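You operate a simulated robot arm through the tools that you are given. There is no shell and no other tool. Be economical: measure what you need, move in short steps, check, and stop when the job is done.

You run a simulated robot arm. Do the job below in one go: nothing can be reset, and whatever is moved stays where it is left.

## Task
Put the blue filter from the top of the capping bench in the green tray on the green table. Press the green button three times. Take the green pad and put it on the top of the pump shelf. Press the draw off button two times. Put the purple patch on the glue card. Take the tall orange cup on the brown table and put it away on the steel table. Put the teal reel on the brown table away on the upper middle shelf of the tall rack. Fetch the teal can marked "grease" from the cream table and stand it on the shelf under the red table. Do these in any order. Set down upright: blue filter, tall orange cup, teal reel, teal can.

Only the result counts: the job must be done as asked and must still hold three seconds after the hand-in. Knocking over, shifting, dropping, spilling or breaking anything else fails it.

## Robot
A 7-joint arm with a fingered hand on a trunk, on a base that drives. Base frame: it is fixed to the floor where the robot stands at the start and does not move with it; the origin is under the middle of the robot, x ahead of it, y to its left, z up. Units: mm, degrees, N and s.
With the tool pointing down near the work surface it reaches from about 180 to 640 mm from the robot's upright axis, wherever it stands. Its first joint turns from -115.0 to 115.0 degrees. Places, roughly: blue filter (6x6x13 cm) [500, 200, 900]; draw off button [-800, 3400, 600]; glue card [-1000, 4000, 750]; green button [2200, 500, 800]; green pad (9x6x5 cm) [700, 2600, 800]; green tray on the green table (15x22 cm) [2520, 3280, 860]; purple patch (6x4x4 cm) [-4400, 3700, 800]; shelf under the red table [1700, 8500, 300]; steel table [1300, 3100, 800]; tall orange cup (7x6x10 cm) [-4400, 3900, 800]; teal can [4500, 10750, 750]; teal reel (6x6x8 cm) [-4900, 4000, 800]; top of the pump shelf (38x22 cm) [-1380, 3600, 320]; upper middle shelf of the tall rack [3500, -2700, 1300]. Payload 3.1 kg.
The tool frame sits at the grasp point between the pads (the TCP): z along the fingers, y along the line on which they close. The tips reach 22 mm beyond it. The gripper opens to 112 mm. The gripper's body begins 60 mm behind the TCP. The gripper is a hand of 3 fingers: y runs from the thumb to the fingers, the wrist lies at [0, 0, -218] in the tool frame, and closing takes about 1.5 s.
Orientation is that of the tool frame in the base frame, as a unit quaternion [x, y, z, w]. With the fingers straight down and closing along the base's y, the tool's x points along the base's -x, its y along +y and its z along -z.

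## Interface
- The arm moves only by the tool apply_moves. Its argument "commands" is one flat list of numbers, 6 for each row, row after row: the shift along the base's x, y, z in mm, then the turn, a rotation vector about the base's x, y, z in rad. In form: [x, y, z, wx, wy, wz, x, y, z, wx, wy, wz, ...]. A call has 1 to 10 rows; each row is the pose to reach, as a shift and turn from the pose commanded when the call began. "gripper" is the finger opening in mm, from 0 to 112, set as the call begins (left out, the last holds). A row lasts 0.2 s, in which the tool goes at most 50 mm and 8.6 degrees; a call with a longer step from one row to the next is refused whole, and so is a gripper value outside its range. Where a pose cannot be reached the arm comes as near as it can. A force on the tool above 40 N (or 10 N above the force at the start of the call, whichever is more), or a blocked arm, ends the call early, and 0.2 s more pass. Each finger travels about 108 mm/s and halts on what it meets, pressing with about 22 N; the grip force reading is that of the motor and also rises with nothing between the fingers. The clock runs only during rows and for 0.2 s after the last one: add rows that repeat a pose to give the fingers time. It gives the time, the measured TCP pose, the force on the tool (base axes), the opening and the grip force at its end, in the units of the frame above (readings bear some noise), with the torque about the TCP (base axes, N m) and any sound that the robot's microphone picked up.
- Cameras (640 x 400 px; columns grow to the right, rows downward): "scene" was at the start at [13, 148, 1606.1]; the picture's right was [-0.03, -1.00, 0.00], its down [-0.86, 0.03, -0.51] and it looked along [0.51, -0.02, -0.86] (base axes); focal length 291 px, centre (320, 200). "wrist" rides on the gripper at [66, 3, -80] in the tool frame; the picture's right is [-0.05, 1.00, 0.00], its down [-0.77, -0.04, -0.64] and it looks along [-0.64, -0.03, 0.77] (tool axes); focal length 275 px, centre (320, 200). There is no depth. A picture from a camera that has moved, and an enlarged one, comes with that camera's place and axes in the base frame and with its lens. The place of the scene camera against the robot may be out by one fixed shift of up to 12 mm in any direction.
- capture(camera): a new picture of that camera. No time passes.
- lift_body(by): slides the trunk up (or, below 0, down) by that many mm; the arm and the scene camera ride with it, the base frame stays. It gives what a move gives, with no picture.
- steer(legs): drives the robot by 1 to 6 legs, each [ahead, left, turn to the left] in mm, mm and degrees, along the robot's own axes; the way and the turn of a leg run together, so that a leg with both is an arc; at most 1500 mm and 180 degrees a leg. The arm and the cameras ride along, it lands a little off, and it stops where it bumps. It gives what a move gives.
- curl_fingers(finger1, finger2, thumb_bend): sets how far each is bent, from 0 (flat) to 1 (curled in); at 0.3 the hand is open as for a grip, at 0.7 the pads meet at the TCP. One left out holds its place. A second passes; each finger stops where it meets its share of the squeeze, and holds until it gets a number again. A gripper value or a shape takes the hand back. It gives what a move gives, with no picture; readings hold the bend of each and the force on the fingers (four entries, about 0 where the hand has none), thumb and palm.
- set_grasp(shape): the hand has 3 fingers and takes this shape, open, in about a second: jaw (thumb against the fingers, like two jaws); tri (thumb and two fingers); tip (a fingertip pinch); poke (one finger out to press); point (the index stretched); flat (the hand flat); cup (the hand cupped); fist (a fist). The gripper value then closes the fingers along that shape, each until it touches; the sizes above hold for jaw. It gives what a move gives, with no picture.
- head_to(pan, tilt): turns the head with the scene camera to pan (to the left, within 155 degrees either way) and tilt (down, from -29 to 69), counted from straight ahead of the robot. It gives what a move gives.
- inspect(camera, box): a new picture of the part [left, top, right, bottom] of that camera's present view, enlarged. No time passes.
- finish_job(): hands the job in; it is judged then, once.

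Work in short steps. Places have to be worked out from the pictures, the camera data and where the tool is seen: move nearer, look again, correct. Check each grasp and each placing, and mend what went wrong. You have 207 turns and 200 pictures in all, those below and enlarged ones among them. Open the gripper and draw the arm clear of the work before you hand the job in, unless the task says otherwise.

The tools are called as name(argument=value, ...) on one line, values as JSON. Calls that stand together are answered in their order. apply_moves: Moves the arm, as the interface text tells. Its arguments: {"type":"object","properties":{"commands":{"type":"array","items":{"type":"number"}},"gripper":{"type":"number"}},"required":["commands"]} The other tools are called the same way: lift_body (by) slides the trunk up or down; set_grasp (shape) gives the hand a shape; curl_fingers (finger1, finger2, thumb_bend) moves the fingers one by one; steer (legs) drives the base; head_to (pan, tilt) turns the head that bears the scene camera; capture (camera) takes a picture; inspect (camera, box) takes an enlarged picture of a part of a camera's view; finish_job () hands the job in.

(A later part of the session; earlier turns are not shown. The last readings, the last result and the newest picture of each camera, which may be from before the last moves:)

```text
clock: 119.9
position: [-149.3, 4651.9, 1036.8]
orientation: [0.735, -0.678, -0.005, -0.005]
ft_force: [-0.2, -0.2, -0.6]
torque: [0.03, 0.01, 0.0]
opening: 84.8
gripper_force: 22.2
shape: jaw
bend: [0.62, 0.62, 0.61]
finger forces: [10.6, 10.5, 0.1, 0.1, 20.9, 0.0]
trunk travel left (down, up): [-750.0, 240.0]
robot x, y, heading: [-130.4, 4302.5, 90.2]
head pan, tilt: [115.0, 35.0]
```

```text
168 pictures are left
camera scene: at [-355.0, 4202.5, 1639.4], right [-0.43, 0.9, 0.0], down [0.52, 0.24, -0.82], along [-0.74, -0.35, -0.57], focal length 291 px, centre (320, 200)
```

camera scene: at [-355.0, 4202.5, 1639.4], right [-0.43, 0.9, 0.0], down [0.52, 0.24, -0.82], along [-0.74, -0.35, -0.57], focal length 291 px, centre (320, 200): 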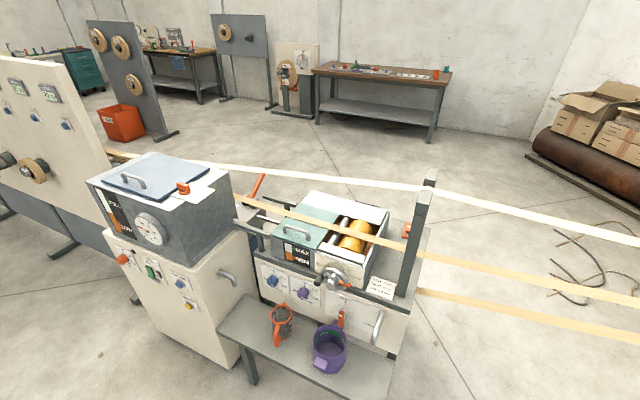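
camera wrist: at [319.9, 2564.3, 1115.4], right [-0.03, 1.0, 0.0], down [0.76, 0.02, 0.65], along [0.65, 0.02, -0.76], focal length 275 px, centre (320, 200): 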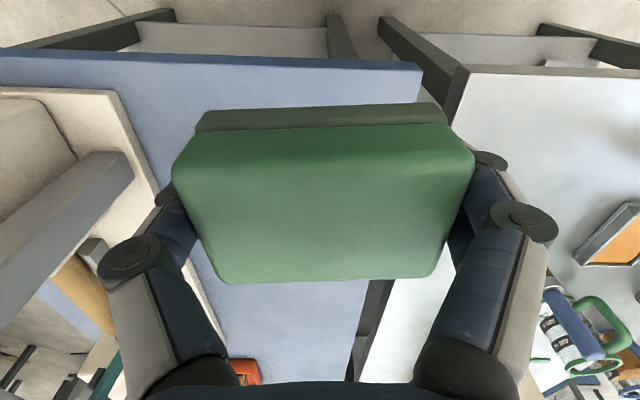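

The strips along x≈-1000 bar the direct way west. I zoom in for labels and look around for a route.

inspect(camera="scene", box=[90, 140, 410, 390])

head_to(pan=40, tilt=20)

capture(camera="scene")

head_to(pan=150, tilt=10)

capture(camera="scene")

```text
1.60 times, centred on (250, 265) of scene
camera zoom: at [-355.0, 4202.5, 1639.4], right [-0.43, 0.9, 0.0], down [0.52, 0.24, -0.82], along [-0.74, -0.35, -0.57], focal length 466 px, centre (432, 96)
```

zoom: 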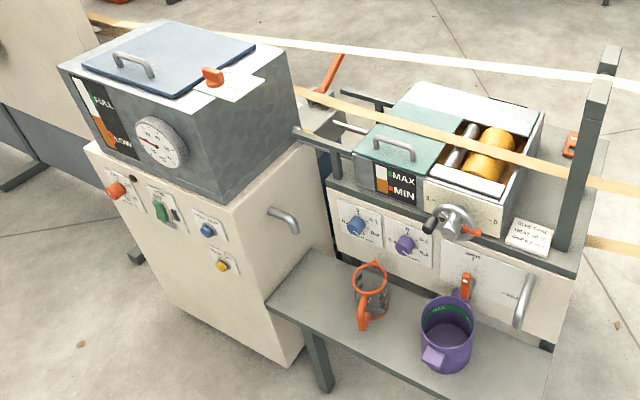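

```text
clock: 121.4
position: [-149.2, 4652.1, 1037.3]
orientation: [0.735, -0.678, -0.004, -0.005]
ft_force: [0.6, -0.7, -0.7]
torque: [-0.01, -0.01, -0.01]
opening: 84.7
gripper_force: 22.2
shape: jaw
bend: [0.62, 0.62, 0.61]
finger forces: [10.5, 10.4, 0.0, 0.0, 20.8, 0.0]
trunk travel left (down, up): [-750.0, 240.0]
robot x, y, heading: [-128.3, 4299.4, 90.2]
head pan, tilt: [40.0, 20.0]
```

```text
166 pictures are left
camera scene: at [-335.5, 4310.9, 1663.2], right [0.76, 0.65, 0.0], down [0.22, -0.26, -0.94], along [-0.61, 0.72, -0.34], focal length 291 px, centre (320, 200)
```

scene: 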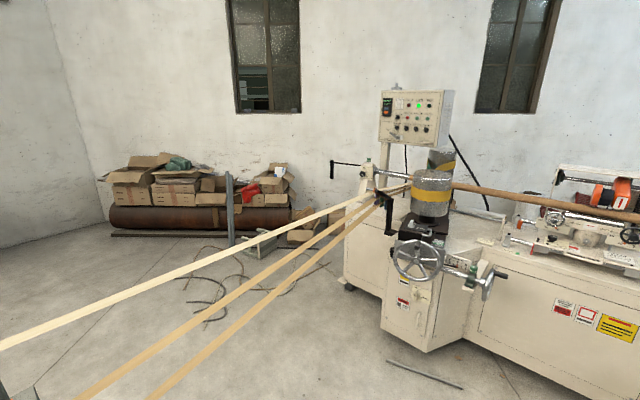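

```text
clock: 123.3
position: [-148.9, 4652.1, 1036.5]
orientation: [0.736, -0.677, -0.004, -0.004]
ft_force: [-0.3, 0.3, -0.2]
torque: [-0.02, 0.01, 0.02]
opening: 84.8
gripper_force: 21.7
shape: jaw
bend: [0.62, 0.62, 0.61]
finger forces: [10.6, 10.3, 0.0, 0.1, 20.9, 0.0]
trunk travel left (down, up): [-750.0, 240.0]
robot x, y, heading: [-128.7, 4300.4, 90.2]
head pan, tilt: [150.0, 10.0]
```

```text
165 pictures are left
camera scene: at [-321.5, 4159.2, 1679.5], right [-0.87, 0.5, 0.0], down [0.09, 0.15, -0.98], along [-0.49, -0.85, -0.17], focal length 291 px, centre (320, 200)
```

scene: 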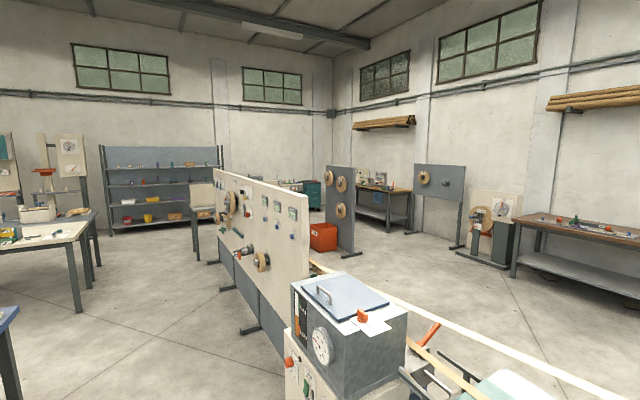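

I re-aim at the cabinet to read its button labels before I leave.

head_to(pan=125, tilt=45)

inspect(camera="scene", box=[160, 130, 320, 230])

inspect(camera="scene", box=[320, 80, 480, 200])

```text
clock: 124.3
position: [-149.2, 4653.1, 1036.4]
orientation: [0.735, -0.678, -0.004, -0.005]
ft_force: [0.7, 0.8, 0.2]
torque: [0.05, 0.01, -0.02]
opening: 85.1
gripper_force: 22.1
shape: jaw
bend: [0.62, 0.62, 0.61]
finger forces: [10.6, 10.4, 0.0, 0.0, 20.9, 0.1]
trunk travel left (down, up): [-750.0, 240.0]
robot x, y, heading: [-127.8, 4301.7, 90.0]
head pan, tilt: [125.0, 45.0]
```

```text
4.00 times, centred on (240, 180) of scene
camera zoom: at [-341.7, 4192.9, 1624.7], right [-0.58, 0.82, 0.0], down [0.58, 0.41, -0.71], along [-0.58, -0.41, -0.71], focal length 1164 px, centre (640, 280)
```

zoom: 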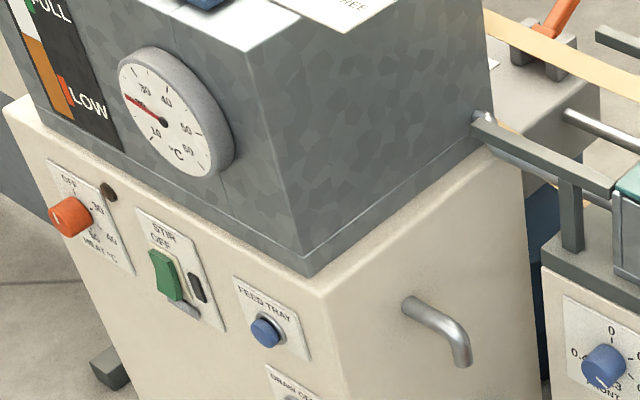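

```text
3.33 times, centred on (400, 140) of scene
camera zoom: at [-341.7, 4192.9, 1624.7], right [-0.58, 0.82, 0.0], down [0.58, 0.41, -0.71], along [-0.58, -0.41, -0.71], focal length 970 px, centre (53, 400)
```

zoom: 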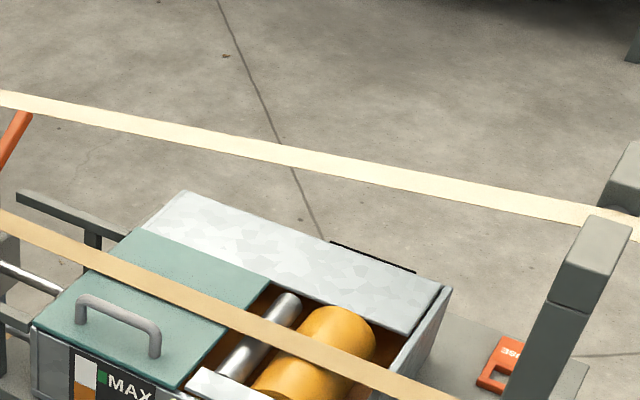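

"DRAW OFF" is the yellow button, which I'll press later from the east side. Now I drive south to get around the LINER board and look at the way west.

steer(legs=[[-1500, 0, 0], [-1500, 0, 0], [-1450, 0, 0]])

head_to(pan=110, tilt=25)

capture(camera="scene")

head_to(pan=155, tilt=25)

capture(camera="scene")

```text
clock: 145.5
position: [-161.2, 212.2, 1036.8]
orientation: [0.733, -0.68, -0.003, -0.005]
ft_force: [0.0, 0.6, -1.0]
torque: [-0.01, -0.01, -0.01]
opening: 84.8
gripper_force: 22.2
shape: jaw
bend: [0.62, 0.62, 0.61]
finger forces: [10.4, 10.4, 0.0, 0.1, 20.9, 0.0]
trunk travel left (down, up): [-750.0, 240.0]
robot x, y, heading: [-145.2, -137.3, 89.6]
head pan, tilt: [125.0, 45.0]
```

```text
clock: 146.3
position: [-160.6, 213.9, 1035.8]
orientation: [0.733, -0.681, -0.004, -0.005]
ft_force: [0.1, -0.1, -1.1]
torque: [0.0, 0.01, 0.01]
opening: 84.7
gripper_force: 21.7
shape: jaw
bend: [0.62, 0.62, 0.61]
finger forces: [10.5, 10.4, 0.0, 0.0, 20.9, 0.0]
trunk travel left (down, up): [-750.0, 240.0]
robot x, y, heading: [-141.1, -138.5, 89.7]
head pan, tilt: [110.0, 25.0]
```

```text
162 pictures are left
camera scene: at [-377.0, -229.3, 1655.1], right [-0.34, 0.94, 0.0], down [0.4, 0.14, -0.91], along [-0.85, -0.31, -0.42], focal length 291 px, centre (320, 200)
```

scene: 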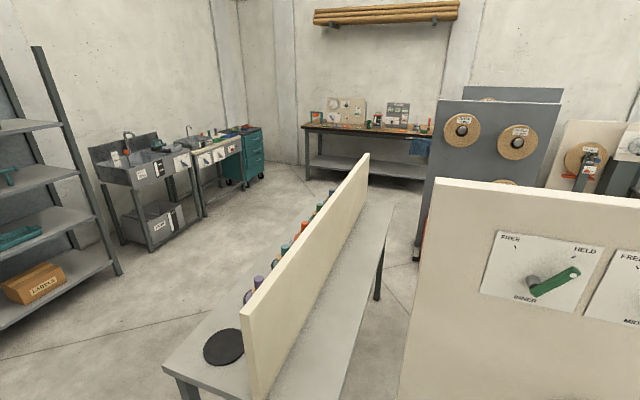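

```text
clock: 147.4
position: [-160.5, 213.1, 1036.5]
orientation: [0.733, -0.68, -0.004, -0.005]
ft_force: [0.9, 0.5, -1.1]
torque: [0.01, -0.02, 0.01]
opening: 84.7
gripper_force: 21.9
shape: jaw
bend: [0.62, 0.62, 0.61]
finger forces: [10.5, 10.4, 0.0, 0.0, 20.9, 0.0]
trunk travel left (down, up): [-750.0, 240.0]
robot x, y, heading: [-139.1, -135.8, 89.7]
head pan, tilt: [154.7, 25.0]
```

```text
161 pictures are left
camera scene: at [-330.2, -281.2, 1655.2], right [-0.9, 0.43, 0.0], down [0.18, 0.38, -0.91], along [-0.39, -0.82, -0.42], focal length 291 px, centre (320, 200)
```

scene: 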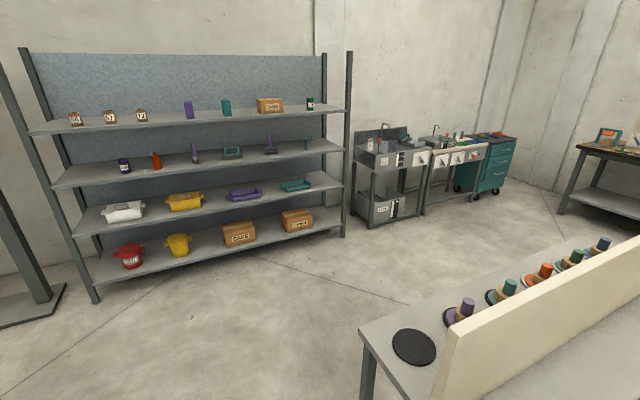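

Around the south end: the panel table spans x -770…-2300 with its south edge at y≈-885, and the shelves are at y≈-2600, so y≈-1650 is a clear lane. I drive there, then west to x≈-3600, and look north.

steer(legs=[[-1480, 0, 0], [0, 1500, 0], [0, 1400, 0], [0, 560, 0]])

head_to(pan=0, tilt=25)

capture(camera="scene")

```text
clock: 171.1
position: [-3597.0, -1274.6, 1036.8]
orientation: [0.735, -0.678, -0.004, -0.005]
ft_force: [0.3, 0.0, -0.6]
torque: [-0.01, -0.04, 0.02]
opening: 84.8
gripper_force: 22.2
shape: jaw
bend: [0.62, 0.62, 0.61]
finger forces: [10.5, 10.4, 0.1, 0.0, 20.9, 0.0]
trunk travel left (down, up): [-750.0, 240.0]
robot x, y, heading: [-3576.4, -1622.4, 89.6]
head pan, tilt: [154.7, 25.0]
```

```text
clock: 173.5
position: [-3597.2, -1275.0, 1037.4]
orientation: [0.735, -0.678, -0.004, -0.005]
ft_force: [0.1, 0.5, -1.3]
torque: [-0.01, -0.01, -0.01]
opening: 84.5
gripper_force: 22.4
shape: jaw
bend: [0.62, 0.62, 0.61]
finger forces: [10.5, 10.4, 0.1, 0.1, 20.9, 0.0]
trunk travel left (down, up): [-750.0, 240.0]
robot x, y, heading: [-3573.0, -1621.9, 90.1]
head pan, tilt: [0.0, 25.0]
```

```text
160 pictures are left
camera scene: at [-3723.7, -1594.5, 1655.2], right [1.0, 0.0, 0.0], down [0.0, -0.42, -0.91], along [0.0, 0.91, -0.42], focal length 291 px, centre (320, 200)
```

scene: 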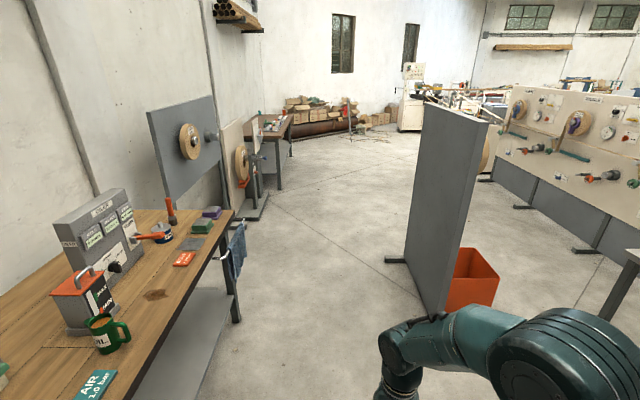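

The lane north is clear. I drive up to y≈2900 and look east at the pump area.

steer(legs=[[1500, 90, 0], [1500, 0, 0], [1500, 0, 0]])

head_to(pan=-70, tilt=25)

capture(camera="scene")

head_to(pan=40, tilt=35)

capture(camera="scene")

```text
refused: leg 1 is longer than a leg can be; nothing moved
```

```text
clock: 174.9
position: [-3597.1, -1274.4, 1035.8]
orientation: [0.735, -0.678, -0.003, -0.005]
ft_force: [0.8, 0.1, 0.0]
torque: [-0.03, 0.0, 0.02]
opening: 84.9
gripper_force: 22.4
shape: jaw
bend: [0.62, 0.62, 0.61]
finger forces: [10.5, 10.3, 0.1, 0.1, 20.9, 0.0]
trunk travel left (down, up): [-750.0, 240.0]
robot x, y, heading: [-3573.4, -1623.6, 90.1]
head pan, tilt: [-70.0, 25.0]
```

```text
159 pictures are left
camera scene: at [-3636.9, -1654.8, 1655.2], right [0.34, -0.94, 0.0], down [-0.4, -0.15, -0.91], along [0.85, 0.31, -0.42], focal length 291 px, centre (320, 200)
```

scene: 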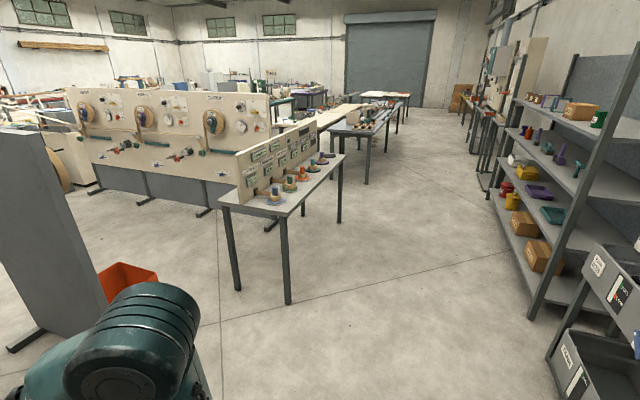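

```text
clock: 176.8
position: [-3595.9, -1274.4, 1037.0]
orientation: [0.735, -0.679, -0.003, -0.004]
ft_force: [-0.5, 0.5, 0.1]
torque: [-0.01, -0.03, 0.0]
opening: 84.8
gripper_force: 22.3
shape: jaw
bend: [0.62, 0.62, 0.61]
finger forces: [10.5, 10.4, 0.0, 0.0, 20.9, 0.1]
trunk travel left (down, up): [-750.0, 240.0]
robot x, y, heading: [-3575.5, -1622.0, 89.9]
head pan, tilt: [40.0, 35.0]
```

```text
158 pictures are left
camera scene: at [-3780.1, -1619.2, 1639.4], right [0.76, 0.64, 0.0], down [0.37, -0.44, -0.82], along [-0.53, 0.63, -0.57], focal length 291 px, centre (320, 200)
```

scene: 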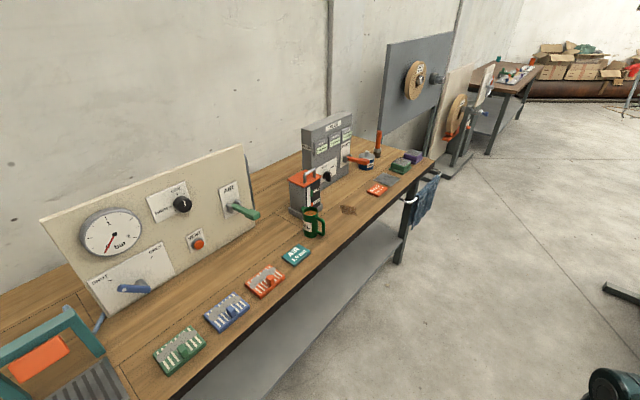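

The leg was slightly too long, so I redo the drive with shorter legs.

steer(legs=[[1450, 80, 0], [1500, 0, 0], [1500, 0, 0]])

head_to(pan=-70, tilt=25)

capture(camera="scene")

head_to(pan=40, tilt=35)

capture(camera="scene")

```text
clock: 198.0
position: [-3708.9, 3166.9, 1035.9]
orientation: [0.735, -0.678, -0.005, -0.005]
ft_force: [-0.2, -1.1, -1.1]
torque: [-0.04, 0.03, -0.02]
opening: 84.8
gripper_force: 21.7
shape: jaw
bend: [0.62, 0.62, 0.61]
finger forces: [10.4, 10.4, 0.0, 0.0, 20.9, 0.1]
trunk travel left (down, up): [-750.0, 240.0]
robot x, y, heading: [-3685.3, 2816.6, 90.1]
head pan, tilt: [40.0, 35.0]
```

```text
clock: 199.9
position: [-3709.3, 3167.8, 1037.6]
orientation: [0.735, -0.678, -0.004, -0.005]
ft_force: [0.9, 0.4, -0.5]
torque: [-0.04, -0.02, -0.01]
opening: 84.6
gripper_force: 21.8
shape: jaw
bend: [0.62, 0.62, 0.61]
finger forces: [10.5, 10.4, 0.1, 0.0, 21.0, 0.0]
trunk travel left (down, up): [-750.0, 240.0]
robot x, y, heading: [-3689.4, 2817.7, 90.0]
head pan, tilt: [-70.0, 25.0]
```

```text
157 pictures are left
camera scene: at [-3750.2, 2786.7, 1655.2], right [0.34, -0.94, 0.0], down [-0.4, -0.15, -0.91], along [0.85, 0.31, -0.42], focal length 291 px, centre (320, 200)
```

scene: 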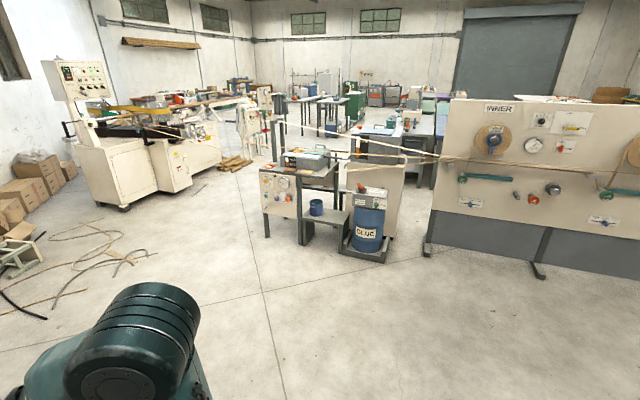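

```text
clock: 201.8
position: [-3710.2, 3167.6, 1035.8]
orientation: [0.735, -0.678, -0.004, -0.005]
ft_force: [0.3, -0.6, -0.2]
torque: [0.0, -0.02, -0.01]
opening: 85.1
gripper_force: 22.0
shape: jaw
bend: [0.62, 0.62, 0.61]
finger forces: [10.6, 10.4, 0.1, 0.0, 20.9, 0.1]
trunk travel left (down, up): [-750.0, 240.0]
robot x, y, heading: [-3694.5, 2818.0, 90.2]
head pan, tilt: [40.0, 35.0]
```

```text
156 pictures are left
camera scene: at [-3893.4, 2822.3, 1639.4], right [0.76, 0.64, 0.0], down [0.37, -0.44, -0.82], along [-0.53, 0.63, -0.57], focal length 291 px, centre (320, 200)
```

scene: 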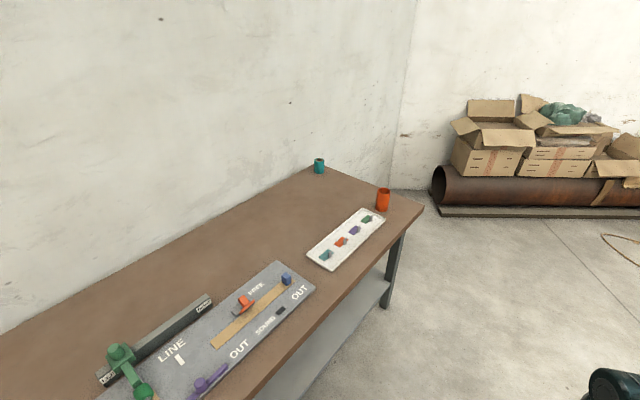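

The pump shelf shows at about (-1360,3600) with a blue cup on it, reachable from the west. I turn east and drive to (-2000,3600).

steer(legs=[[0, 0, -90], [1300, 400, 0], [380, 385, 0]])

head_to(pan=-5, tilt=50)

capture(camera="scene")

```text
clock: 215.0
position: [-1690.7, 3671.7, 1036.8]
orientation: [-0.051, 0.999, -0.001, 0.006]
ft_force: [1.2, -0.6, -1.0]
torque: [0.02, 0.01, 0.0]
opening: 84.7
gripper_force: 22.5
shape: jaw
bend: [0.62, 0.62, 0.61]
finger forces: [10.5, 10.4, 0.0, 0.1, 20.8, 0.0]
trunk travel left (down, up): [-750.0, 240.0]
robot x, y, heading: [-2042.0, 3644.3, 1.4]
head pan, tilt: [40.0, 35.0]
```

```text
clock: 216.1
position: [-1690.6, 3672.4, 1035.8]
orientation: [-0.05, 0.999, 0.0, 0.007]
ft_force: [-0.1, 1.0, -1.0]
torque: [0.02, -0.03, 0.01]
opening: 84.8
gripper_force: 21.8
shape: jaw
bend: [0.62, 0.62, 0.61]
finger forces: [10.5, 10.4, 0.0, 0.0, 20.9, 0.0]
trunk travel left (down, up): [-750.0, 240.0]
robot x, y, heading: [-2038.1, 3644.2, 1.1]
head pan, tilt: [-5.0, 50.0]
```

```text
155 pictures are left
camera scene: at [-2021.4, 3787.6, 1617.7], right [-0.06, -1.0, 0.0], down [-0.76, 0.05, -0.64], along [0.64, -0.04, -0.77], focal length 291 px, centre (320, 200)
```

scene: 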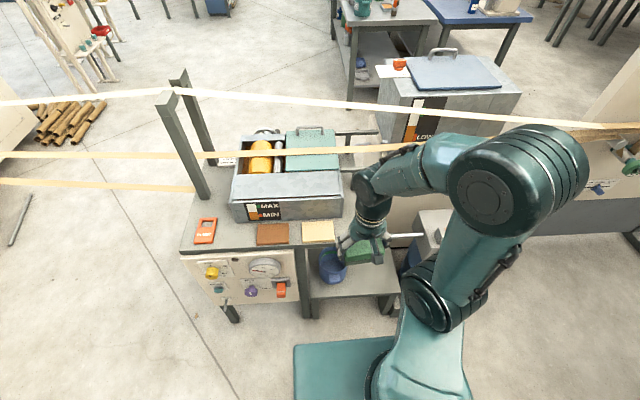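

I see the shelf below with the blue cup, plus some cards on the machine's table. I zoom in.

inspect(camera="scene", box=[180, 180, 420, 330])

capture(camera="wrist")

```text
2.67 times, centred on (300, 255) of scene
camera zoom: at [-2021.4, 3787.6, 1617.7], right [-0.06, -1.0, 0.0], down [-0.76, 0.05, -0.64], along [0.64, -0.04, -0.77], focal length 776 px, centre (373, 53)
```

zoom: 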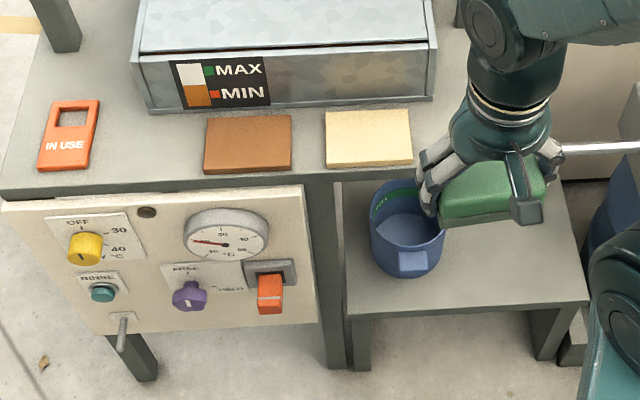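

```text
153 pictures are left
camera wrist: at [-1758.5, 3668.0, 1115.1], right [-0.06, 1.0, 0.0], down [0.76, 0.04, 0.65], along [0.64, 0.04, -0.76], focal length 275 px, centre (320, 200)
```

wrist: 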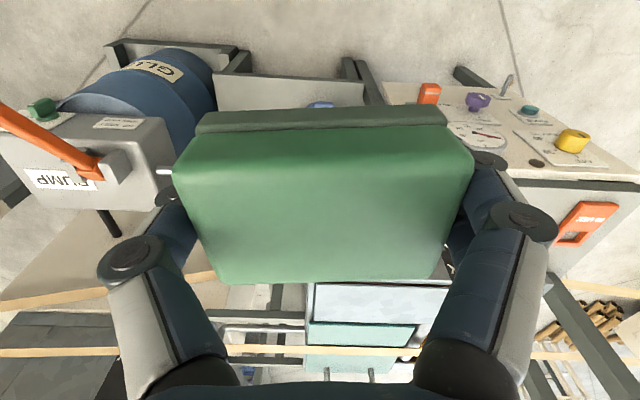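

There's a pipe near the pump, partly hidden by the hand. I swing the arm aside to see the space above the shelf.

apply_moves(commands=[-10, 48, 0, 0, 0, 0, -20, 96, 0, 0, 0, 0, -35, 142, 0, 0, 0, 0, -55, 187, 0, 0, 0, 0, -75, 230, 0, 0, 0, 0, -95, 270, 0, 0, 0, 0])

inspect(camera="scene", box=[220, 150, 540, 350])

capture(camera="wrist")

```text
clock: 217.5
position: [-1787.5, 3943.7, 1036.6]
orientation: [-0.052, 0.999, -0.001, 0.006]
ft_force: [0.3, 0.5, -1.1]
torque: [0.0, 0.01, 0.01]
opening: 84.9
gripper_force: 21.9
shape: jaw
bend: [0.62, 0.62, 0.61]
finger forces: [10.5, 10.3, 0.0, 0.0, 20.9, 0.1]
trunk travel left (down, up): [-750.0, 240.0]
robot x, y, heading: [-2037.7, 3644.3, 1.5]
head pan, tilt: [-5.0, 50.0]
```

```text
2.00 times, centred on (380, 250) of scene
camera zoom: at [-2022.2, 3790.0, 1617.4], right [-0.06, -1.0, 0.0], down [-0.76, 0.05, -0.64], along [0.64, -0.04, -0.77], focal length 582 px, centre (200, 100)
```

zoom: 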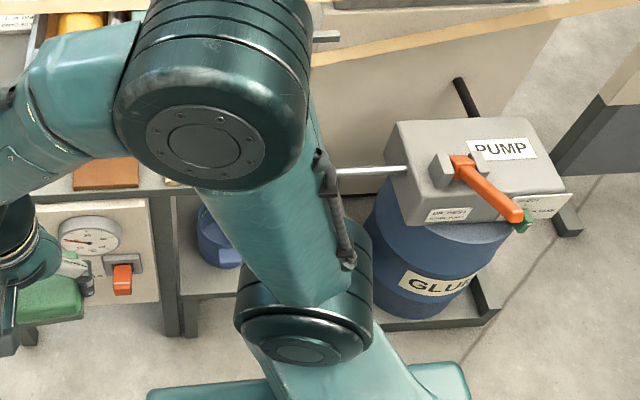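

```text
151 pictures are left
camera wrist: at [-1854.6, 3939.5, 1114.4], right [-0.06, 1.0, 0.0], down [0.76, 0.05, 0.65], along [0.64, 0.03, -0.76], focal length 275 px, centre (320, 200)
```

wrist: 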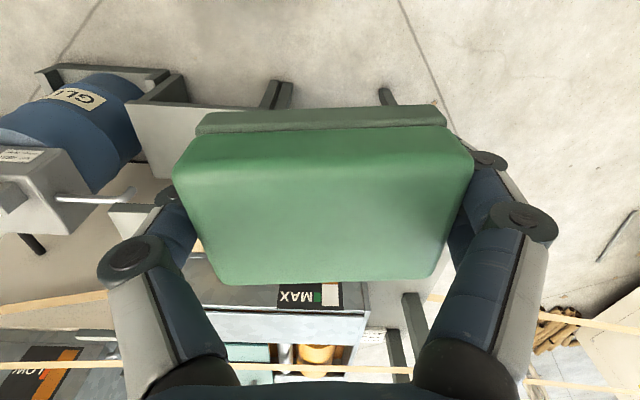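

The pump's spout reaches over the shelf. I lower the trunk to see the geometry better from lower down.

lift_body(by=-500)

head_to(pan=-15, tilt=40)

capture(camera="scene")

capture(camera="wrist")

```text
refused: -500 is not a number from -400 to 400
```

```text
clock: 218.2
position: [-1787.1, 3940.4, 1036.1]
orientation: [-0.051, 0.999, -0.001, 0.006]
ft_force: [-0.2, 0.2, -0.6]
torque: [-0.01, 0.0, 0.01]
opening: 84.8
gripper_force: 22.0
shape: jaw
bend: [0.62, 0.62, 0.61]
finger forces: [10.5, 10.4, 0.0, 0.1, 20.8, 0.1]
trunk travel left (down, up): [-750.0, 240.0]
robot x, y, heading: [-2037.7, 3646.5, 1.4]
head pan, tilt: [-15.0, 40.0]
```

```text
150 pictures are left
camera scene: at [-2015.6, 3772.3, 1631.8], right [-0.23, -0.97, 0.0], down [-0.63, 0.15, -0.77], along [0.74, -0.18, -0.64], focal length 291 px, centre (320, 200)
```

scene: 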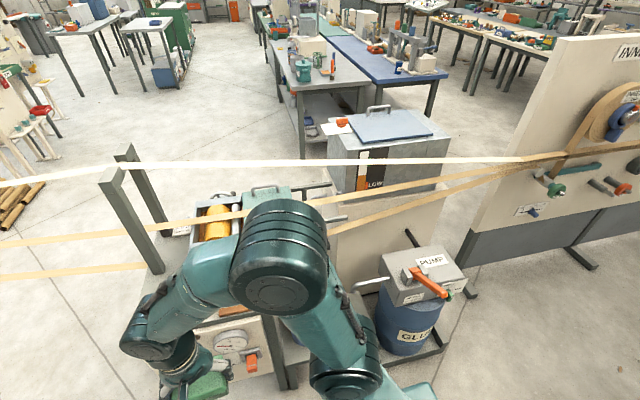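

```text
149 pictures are left
camera wrist: at [-1853.5, 3937.0, 1114.9], right [-0.06, 1.0, 0.0], down [0.76, 0.04, 0.65], along [0.64, 0.04, -0.76], focal length 275 px, centre (320, 200)
```

wrist: 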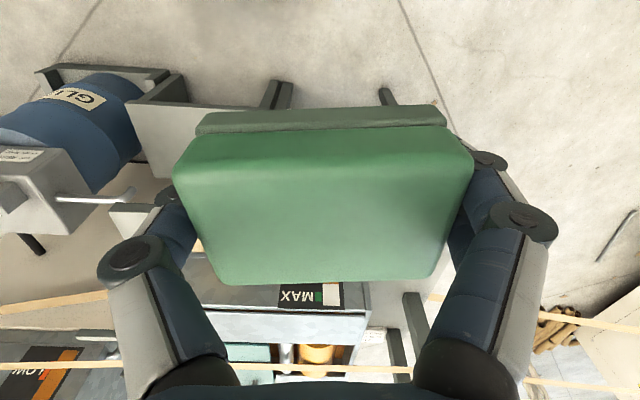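

The limit is 400 per call, so I lower in two steps.

lift_body(by=-400)

capture(camera="scene")

capture(camera="wrist")

```text
clock: 222.1
position: [-1786.4, 3940.9, 636.7]
orientation: [-0.051, 0.999, -0.001, 0.006]
ft_force: [-1.2, -0.4, -1.3]
torque: [0.05, 0.01, -0.03]
opening: 85.1
gripper_force: 21.4
shape: jaw
bend: [0.62, 0.62, 0.61]
finger forces: [10.5, 10.4, 0.0, 0.0, 20.8, 0.0]
trunk travel left (down, up): [-350.0, 640.0]
robot x, y, heading: [-2041.5, 3642.7, 1.4]
head pan, tilt: [-15.0, 40.0]
```

```text
148 pictures are left
camera scene: at [-2015.7, 3772.4, 1231.9], right [-0.23, -0.97, 0.0], down [-0.62, 0.15, -0.77], along [0.74, -0.18, -0.64], focal length 291 px, centre (320, 200)
```

scene: 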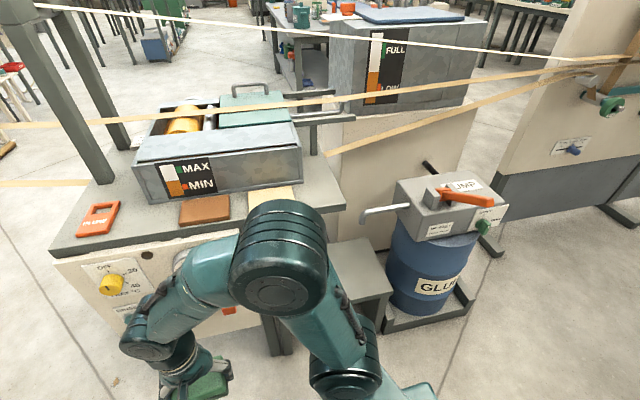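

```text
147 pictures are left
camera wrist: at [-1853.7, 3937.3, 714.8], right [-0.06, 1.0, 0.0], down [0.76, 0.04, 0.65], along [0.64, 0.04, -0.76], focal length 275 px, centre (320, 200)
```

wrist: 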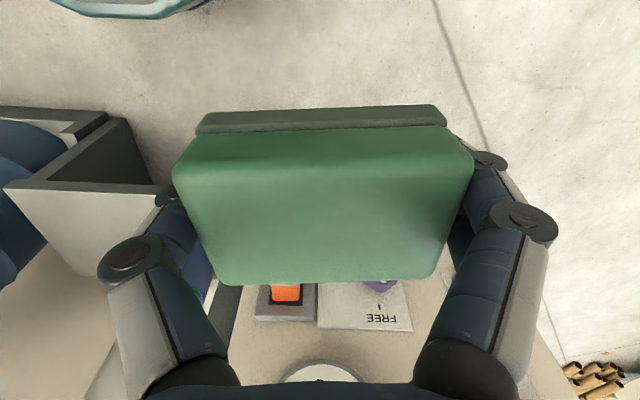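

The spout tip is at about (-1370,3466,588), the table edge ends near y≈3582, and the shelf's open part is y 3390–3580. I aim the pad at (-1450,3500), and first reposition the base and lower the trunk.

steer(legs=[[100, -140, -1.4]])

lift_body(by=-120)

apply_moves(commands=[0, -48, 0, 0, 0, -0.02, 0, -96, 0, 0, 0, -0.04, 0, -144, 0, 0, 0, -0.06, 0, -192, 0, 0, 0, -0.08, 0, -240, -10, 0, 0, -0.09, 20, -285, -20, 0, 0, -0.09, 40, -300, -40, 0, 0, -0.09])

capture(camera="scene")

capture(camera="wrist")

```text
clock: 223.6
position: [-1676.0, 3795.6, 636.8]
orientation: [-0.04, 0.999, 0.0, 0.006]
ft_force: [-1.7, -0.5, -1.6]
torque: [0.01, -0.03, 0.02]
opening: 84.5
gripper_force: 22.5
shape: jaw
bend: [0.62, 0.62, 0.61]
finger forces: [10.5, 10.4, 0.0, 0.1, 20.9, 0.1]
trunk travel left (down, up): [-350.0, 640.0]
robot x, y, heading: [-1933.7, 3505.1, 0.4]
head pan, tilt: [-15.0, 40.0]
```

```text
clock: 225.1
position: [-1676.4, 3794.9, 517.3]
orientation: [-0.039, 0.999, -0.001, 0.006]
ft_force: [-0.1, 0.2, -0.8]
torque: [-0.02, -0.02, -0.03]
opening: 84.8
gripper_force: 22.0
shape: jaw
bend: [0.62, 0.62, 0.61]
finger forces: [10.5, 10.4, 0.0, 0.0, 21.0, 0.0]
trunk travel left (down, up): [-230.0, 760.0]
robot x, y, heading: [-1935.1, 3502.4, 0.1]
head pan, tilt: [-15.0, 40.0]
```

```text
refused: row 6 steps farther than a row can; nothing moved
```

```text
146 pictures are left
camera scene: at [-1910.1, 3632.7, 1111.9], right [-0.26, -0.97, 0.0], down [-0.62, 0.17, -0.77], along [0.74, -0.2, -0.64], focal length 291 px, centre (320, 200)
```

scene: 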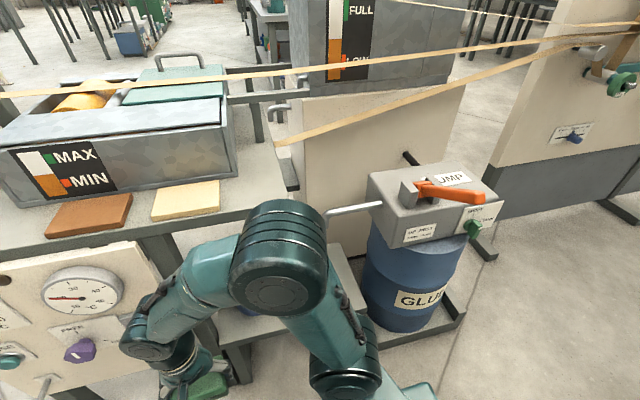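

```text
145 pictures are left
camera wrist: at [-1744.1, 3793.5, 594.8], right [-0.03, 1.0, 0.0], down [0.76, 0.03, 0.65], along [0.65, 0.02, -0.76], focal length 275 px, centre (320, 200)
```

wrist: 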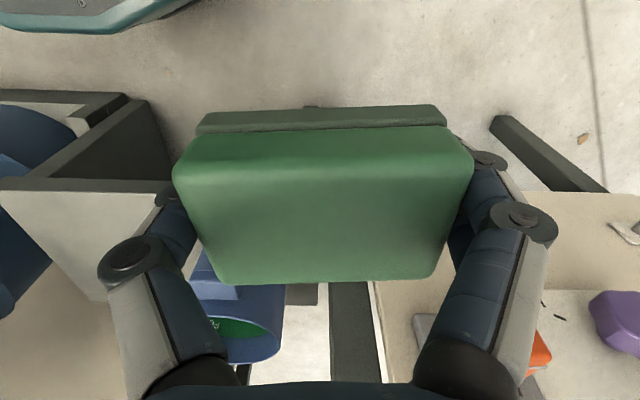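

The path is clear; I resend with smaller steps, sweeping the pad to y≈3500 in front of the shelf.

apply_moves(commands=[0, -45, 0, 0, 0, -0.02, 0, -90, 0, 0, 0, -0.04, 0, -135, 0, 0, 0, -0.06, 0, -180, 0, 0, 0, -0.08, 0, -220, -10, 0, 0, -0.08, 15, -255, -20, 0, 0, -0.08, 35, -285, -30, 0, 0, -0.08, 50, -295, -50, 0, 0, -0.08])

capture(camera="scene")

capture(camera="wrist")

```text
clock: 226.8
position: [-1625.6, 3500.5, 467.8]
orientation: [0.0, 1.0, -0.001, 0.007]
ft_force: [-0.3, -0.6, -1.3]
torque: [0.0, 0.01, -0.01]
opening: 85.1
gripper_force: 21.9
shape: jaw
bend: [0.62, 0.62, 0.61]
finger forces: [10.6, 10.3, 0.0, 0.0, 20.8, 0.0]
trunk travel left (down, up): [-230.0, 760.0]
robot x, y, heading: [-1934.3, 3503.0, -0.1]
head pan, tilt: [-15.0, 40.0]
```

```text
144 pictures are left
camera scene: at [-1910.1, 3632.5, 1111.9], right [-0.26, -0.97, 0.0], down [-0.62, 0.17, -0.77], along [0.74, -0.2, -0.64], focal length 291 px, centre (320, 200)
```

scene: 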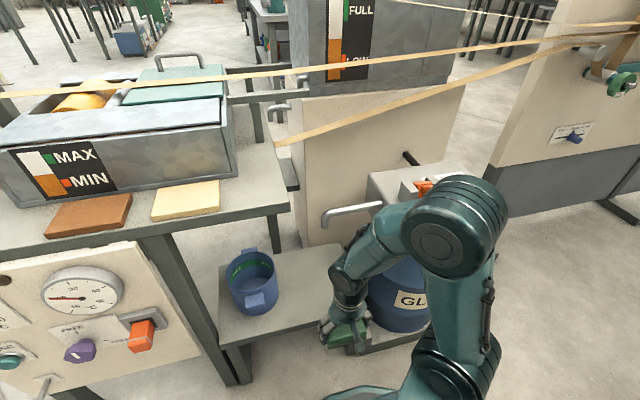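

```text
143 pictures are left
camera wrist: at [-1693.2, 3503.1, 545.9], right [0.05, 1.0, 0.0], down [0.76, -0.04, 0.65], along [0.65, -0.03, -0.76], focal length 275 px, centre (320, 200)
```

wrist: 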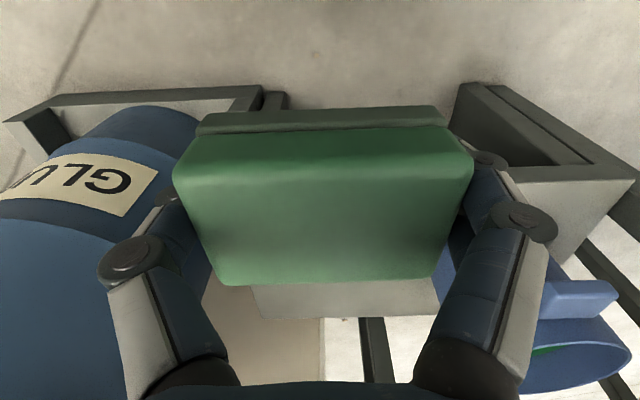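

The shelf spans x -1507…-1265 and y 3391…3800, with the cup at (-1414,3698). I move forward to x≈-1450 at z≈425, then look.

apply_moves(commands=[40, 0, -10, 0, 0, 0, 80, 0, -20, 0, 0, 0, 120, -2, -30, 0, 0, 0, 150, -4, -40, 0, 0, 0, 173, -5, -45, 0, 0, 0, 173, -5, -45, 0, 0, 0])

capture(camera="scene")

capture(camera="wrist")

```text
clock: 228.2
position: [-1453.4, 3496.1, 421.5]
orientation: [0.001, 1.0, 0.0, 0.005]
ft_force: [0.3, -0.4, 0.0]
torque: [0.03, -0.01, 0.0]
opening: 84.7
gripper_force: 21.6
shape: jaw
bend: [0.62, 0.62, 0.61]
finger forces: [10.4, 10.3, 0.0, 0.0, 20.7, 0.0]
trunk travel left (down, up): [-230.0, 760.0]
robot x, y, heading: [-1940.0, 3504.6, 0.2]
head pan, tilt: [-15.0, 40.0]
```

```text
142 pictures are left
camera scene: at [-1909.9, 3632.6, 1111.8], right [-0.26, -0.97, 0.0], down [-0.62, 0.17, -0.77], along [0.74, -0.2, -0.64], focal length 291 px, centre (320, 200)
```

scene: 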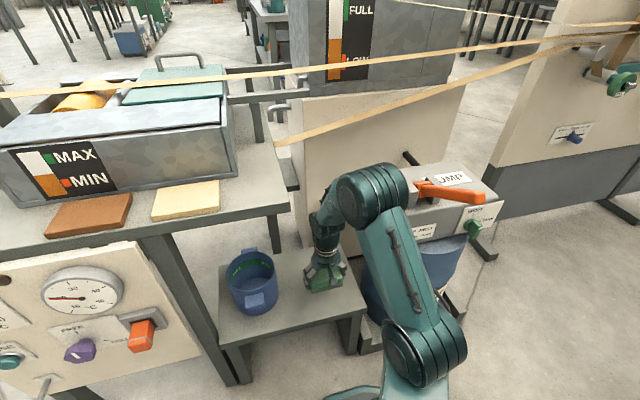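

```text
141 pictures are left
camera wrist: at [-1520.2, 3499.4, 499.9], right [0.05, 1.0, 0.0], down [0.76, -0.03, 0.65], along [0.64, -0.03, -0.76], focal length 275 px, centre (320, 200)
```

wrist: 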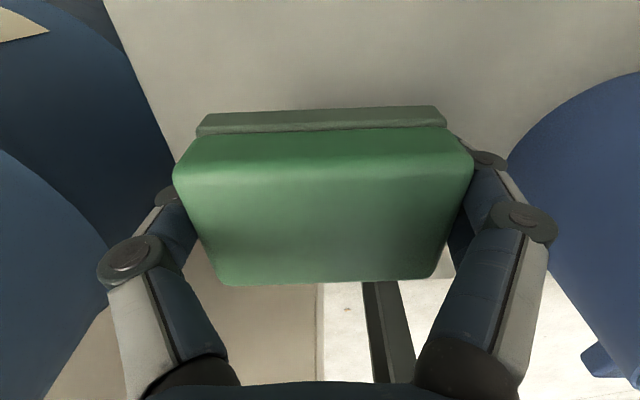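

There's clearance on both sides. I lower gently onto the shelf.

apply_moves(commands=[0, 3, -25, 0, 0, 0, 0, 3, -45, 0, 0, 0, 0, 3, -53, 0, 0, 0, 0, 3, -58, 0, 0, 0, 0, 3, -62, 0, 0, 0, 0, 3, -62, 0, 0, 0])

capture(camera="scene")

```text
clock: 229.7
position: [-1453.5, 3499.1, 359.2]
orientation: [0.0, 1.0, -0.001, 0.005]
ft_force: [0.3, -1.1, -0.9]
torque: [0.03, -0.02, 0.02]
opening: 84.9
gripper_force: 22.3
shape: jaw
bend: [0.62, 0.62, 0.61]
finger forces: [10.4, 10.2, 0.0, 0.1, 20.7, 0.1]
trunk travel left (down, up): [-230.0, 760.0]
robot x, y, heading: [-1938.3, 3505.5, 0.0]
head pan, tilt: [-15.0, 40.0]
```

```text
140 pictures are left
camera scene: at [-1909.9, 3632.6, 1111.9], right [-0.26, -0.97, 0.0], down [-0.62, 0.17, -0.77], along [0.74, -0.2, -0.64], focal length 291 px, centre (320, 200)
```

scene: 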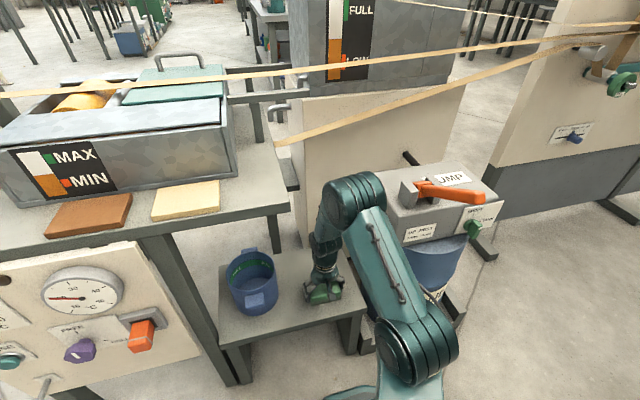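

No contact yet, so I keep lowering in small steps.

apply_moves(commands=[0, 0, -4, 0, 0, 0, 0, 0, -8, 0, 0, 0, 0, 0, -12, 0, 0, 0, 0, 0, -16, 0, 0, 0, 0, 0, -20, 0, 0, 0, 0, 0, -24, 0, 0, 0])

```text
clock: 230.5
position: [-1452.1, 3499.2, 351.6]
orientation: [0.001, 1.0, -0.001, 0.01]
ft_force: [-7.1, -1.2, 33.6]
torque: [0.32, 0.12, 0.12]
opening: 83.1
gripper_force: 21.8
shape: jaw
bend: [0.65, 0.64, 0.62]
finger forces: [15.2, 12.2, 0.1, 0.0, 21.6, 0.0]
trunk travel left (down, up): [-230.0, 760.0]
robot x, y, heading: [-1937.6, 3507.7, -0.2]
head pan, tilt: [-15.0, 40.0]
stopped in row 4: the force on the tool passed its limit at 45 N (the readings are from after the stop); the commanded pose is now the measured one
```

The pad touches the shelf. I open, rise, and check.

apply_moves(commands=[0, 0, 2, 0, 0, 0, 0, 0, 2, 0, 0, 0, 0, 0, 2, 0, 0, 0, 0, 0, 2, 0, 0, 0], gripper=108)

apply_moves(commands=[0, 0, 25, 0, 0, 0, 0, 0, 60, 0, 0, 0, -5, 0, 100, 0, 0, 0, -50, 0, 110, 0, 0, 0, -95, 0, 120, 0, 0, 0, -140, 0, 130, 0, 0, 0, -185, 0, 130, 0, 0, 0])

capture(camera="scene")

capture(camera="wrist")

```text
clock: 231.5
position: [-1454.4, 3498.8, 350.1]
orientation: [0.002, 1.0, -0.001, 0.007]
ft_force: [0.3, -0.3, 7.2]
torque: [0.04, 0.01, 0.03]
opening: 107.4
gripper_force: 0.0
shape: jaw
bend: [0.39, 0.39, 0.36]
finger forces: [2.1, 2.2, 0.1, 0.1, 3.4, 0.0]
trunk travel left (down, up): [-230.0, 760.0]
robot x, y, heading: [-1934.0, 3503.5, 0.2]
head pan, tilt: [-15.0, 40.0]
```

```text
clock: 233.1
position: [-1637.3, 3498.9, 480.0]
orientation: [0.002, 1.0, -0.001, 0.008]
ft_force: [-0.7, 1.1, 0.8]
torque: [-0.04, 0.0, 0.02]
opening: 107.9
gripper_force: 0.0
shape: jaw
bend: [0.38, 0.38, 0.35]
finger forces: [0.0, 0.0, 0.1, 0.1, 0.0, 0.0]
trunk travel left (down, up): [-230.0, 760.0]
robot x, y, heading: [-1937.5, 3501.8, 0.3]
head pan, tilt: [-15.0, 40.0]
```

```text
139 pictures are left
camera scene: at [-1910.0, 3632.5, 1111.9], right [-0.26, -0.97, 0.0], down [-0.62, 0.17, -0.77], along [0.74, -0.2, -0.64], focal length 291 px, centre (320, 200)
```

scene: 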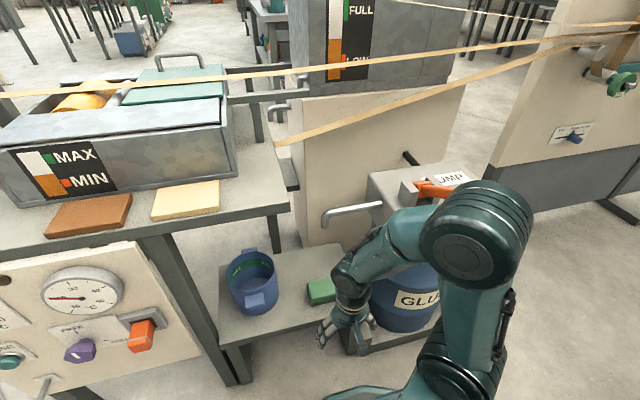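

```text
138 pictures are left
camera wrist: at [-1705.8, 3503.0, 558.7], right [0.05, 1.0, 0.0], down [0.76, -0.04, 0.65], along [0.65, -0.03, -0.76], focal length 275 px, centre (320, 200)
```

wrist: 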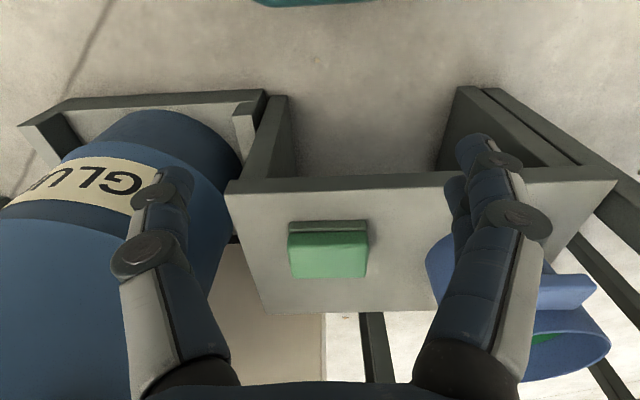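

The pad lies on the pump shelf and the cup is untouched. I raise the trunk and drive west to the brown table for the purple patch.

lift_body(by=400)

lift_body(by=120)

steer(legs=[[-300, 0, 0], [0, 0, 180], [1350, -168, 0]])

head_to(pan=0, tilt=40)

capture(camera="scene")

```text
clock: 236.9
position: [-1637.6, 3501.3, 880.1]
orientation: [0.001, 1.0, 0.0, 0.009]
ft_force: [0.3, 1.0, -0.4]
torque: [-0.02, -0.02, 0.01]
opening: 107.9
gripper_force: 0.1
shape: jaw
bend: [0.38, 0.38, 0.35]
finger forces: [0.0, 0.0, 0.0, 0.0, 0.0, 0.1]
trunk travel left (down, up): [-630.0, 360.0]
robot x, y, heading: [-1938.7, 3503.1, 0.2]
head pan, tilt: [-15.0, 40.0]
```

```text
clock: 238.4
position: [-1637.3, 3499.4, 999.4]
orientation: [0.0, 1.0, -0.001, 0.008]
ft_force: [-0.2, -0.3, 0.4]
torque: [0.0, 0.0, -0.02]
opening: 107.6
gripper_force: 0.0
shape: jaw
bend: [0.38, 0.38, 0.35]
finger forces: [0.0, 0.0, 0.0, 0.1, 0.1, 0.0]
trunk travel left (down, up): [-750.0, 240.0]
robot x, y, heading: [-1939.0, 3503.0, 0.1]
head pan, tilt: [-15.0, 40.0]
```

```text
clock: 254.2
position: [-3898.0, 3697.6, 999.5]
orientation: [1.0, -0.006, -0.008, -0.001]
ft_force: [0.1, 0.6, -0.3]
torque: [0.01, 0.01, 0.0]
opening: 107.8
gripper_force: 0.0
shape: jaw
bend: [0.38, 0.38, 0.35]
finger forces: [0.0, 0.1, 0.0, 0.0, 0.0, 0.0]
trunk travel left (down, up): [-750.0, 240.0]
robot x, y, heading: [-3598.7, 3692.4, 179.4]
head pan, tilt: [-15.0, 40.0]
```

```text
clock: 255.0
position: [-3896.5, 3699.1, 999.2]
orientation: [1.0, -0.006, -0.008, 0.0]
ft_force: [-0.5, 0.4, -0.2]
torque: [-0.02, 0.0, 0.0]
opening: 108.0
gripper_force: 0.0
shape: jaw
bend: [0.38, 0.38, 0.35]
finger forces: [0.1, 0.1, 0.1, 0.0, 0.1, 0.1]
trunk travel left (down, up): [-750.0, 240.0]
robot x, y, heading: [-3593.5, 3689.7, 179.3]
head pan, tilt: [0.0, 40.0]
```

```text
137 pictures are left
camera scene: at [-3618.8, 3535.5, 1631.9], right [0.01, 1.0, 0.0], down [0.64, -0.01, -0.77], along [-0.77, 0.01, -0.64], focal length 291 px, centre (320, 200)
```

scene: 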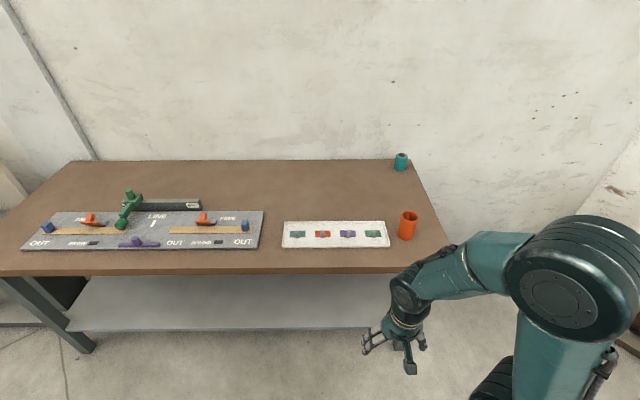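

The purple patch is on the white tray at about (-4406,3655). I move 270 mm closer and bring the hand over it.

steer(legs=[[270, 0, 0.6]])

apply_moves(commands=[-45, -10, 0, 0, 0, 0, -90, -20, -5, 0, 0, 0, -130, -30, -10, 0, 0, 0, -160, -38, -20, 0, 0, 0, -180, -42, -30, 0, 0, 0, -180, -42, -30, 0, 0, 0], gripper=90)

capture(camera="wrist")

capture(camera="scene")

```text
clock: 256.9
position: [-4168.4, 3695.8, 999.8]
orientation: [1.0, 0.0, -0.008, 0.0]
ft_force: [0.1, 0.5, -0.7]
torque: [-0.05, -0.03, -0.03]
opening: 107.7
gripper_force: 0.1
shape: jaw
bend: [0.38, 0.38, 0.35]
finger forces: [0.0, 0.1, 0.0, 0.0, 0.0, 0.0]
trunk travel left (down, up): [-750.0, 240.0]
robot x, y, heading: [-3865.9, 3687.0, -179.5]
head pan, tilt: [0.0, 40.0]
```

```text
clock: 258.3
position: [-4348.6, 3654.3, 971.8]
orientation: [1.0, -0.001, -0.008, -0.001]
ft_force: [-0.2, 0.1, -0.4]
torque: [0.01, 0.01, 0.01]
opening: 90.2
gripper_force: 0.1
shape: jaw
bend: [0.59, 0.59, 0.55]
finger forces: [0.1, 0.1, 0.0, 0.1, 0.0, 0.0]
trunk travel left (down, up): [-750.0, 240.0]
robot x, y, heading: [-3868.5, 3691.4, -179.9]
head pan, tilt: [0.0, 40.0]
```

```text
136 pictures are left
camera wrist: at [-4280.1, 3651.1, 1049.0], right [-0.05, -1.0, 0.0], down [-0.76, 0.04, 0.65], along [-0.65, 0.03, -0.76], focal length 275 px, centre (320, 200)
```

wrist: 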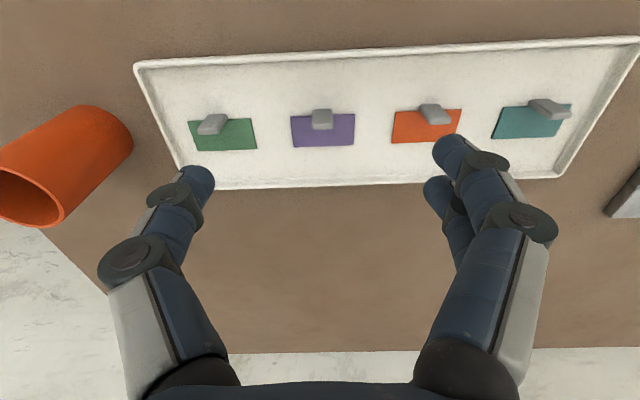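

```text
135 pictures are left
camera scene: at [-3887.1, 3536.4, 1631.9], right [0.0, 1.0, 0.0], down [0.64, 0.0, -0.77], along [-0.77, 0.0, -0.64], focal length 291 px, centre (320, 200)
```

scene: 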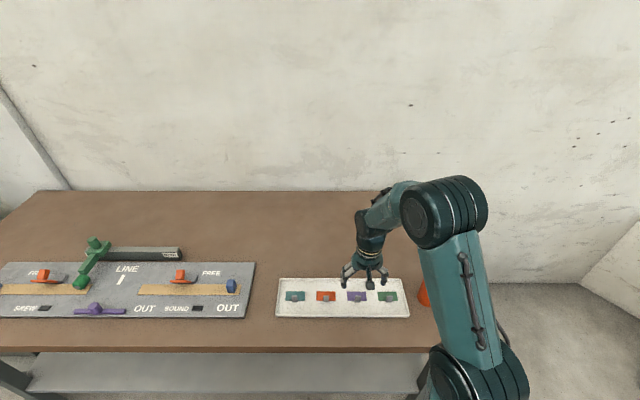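

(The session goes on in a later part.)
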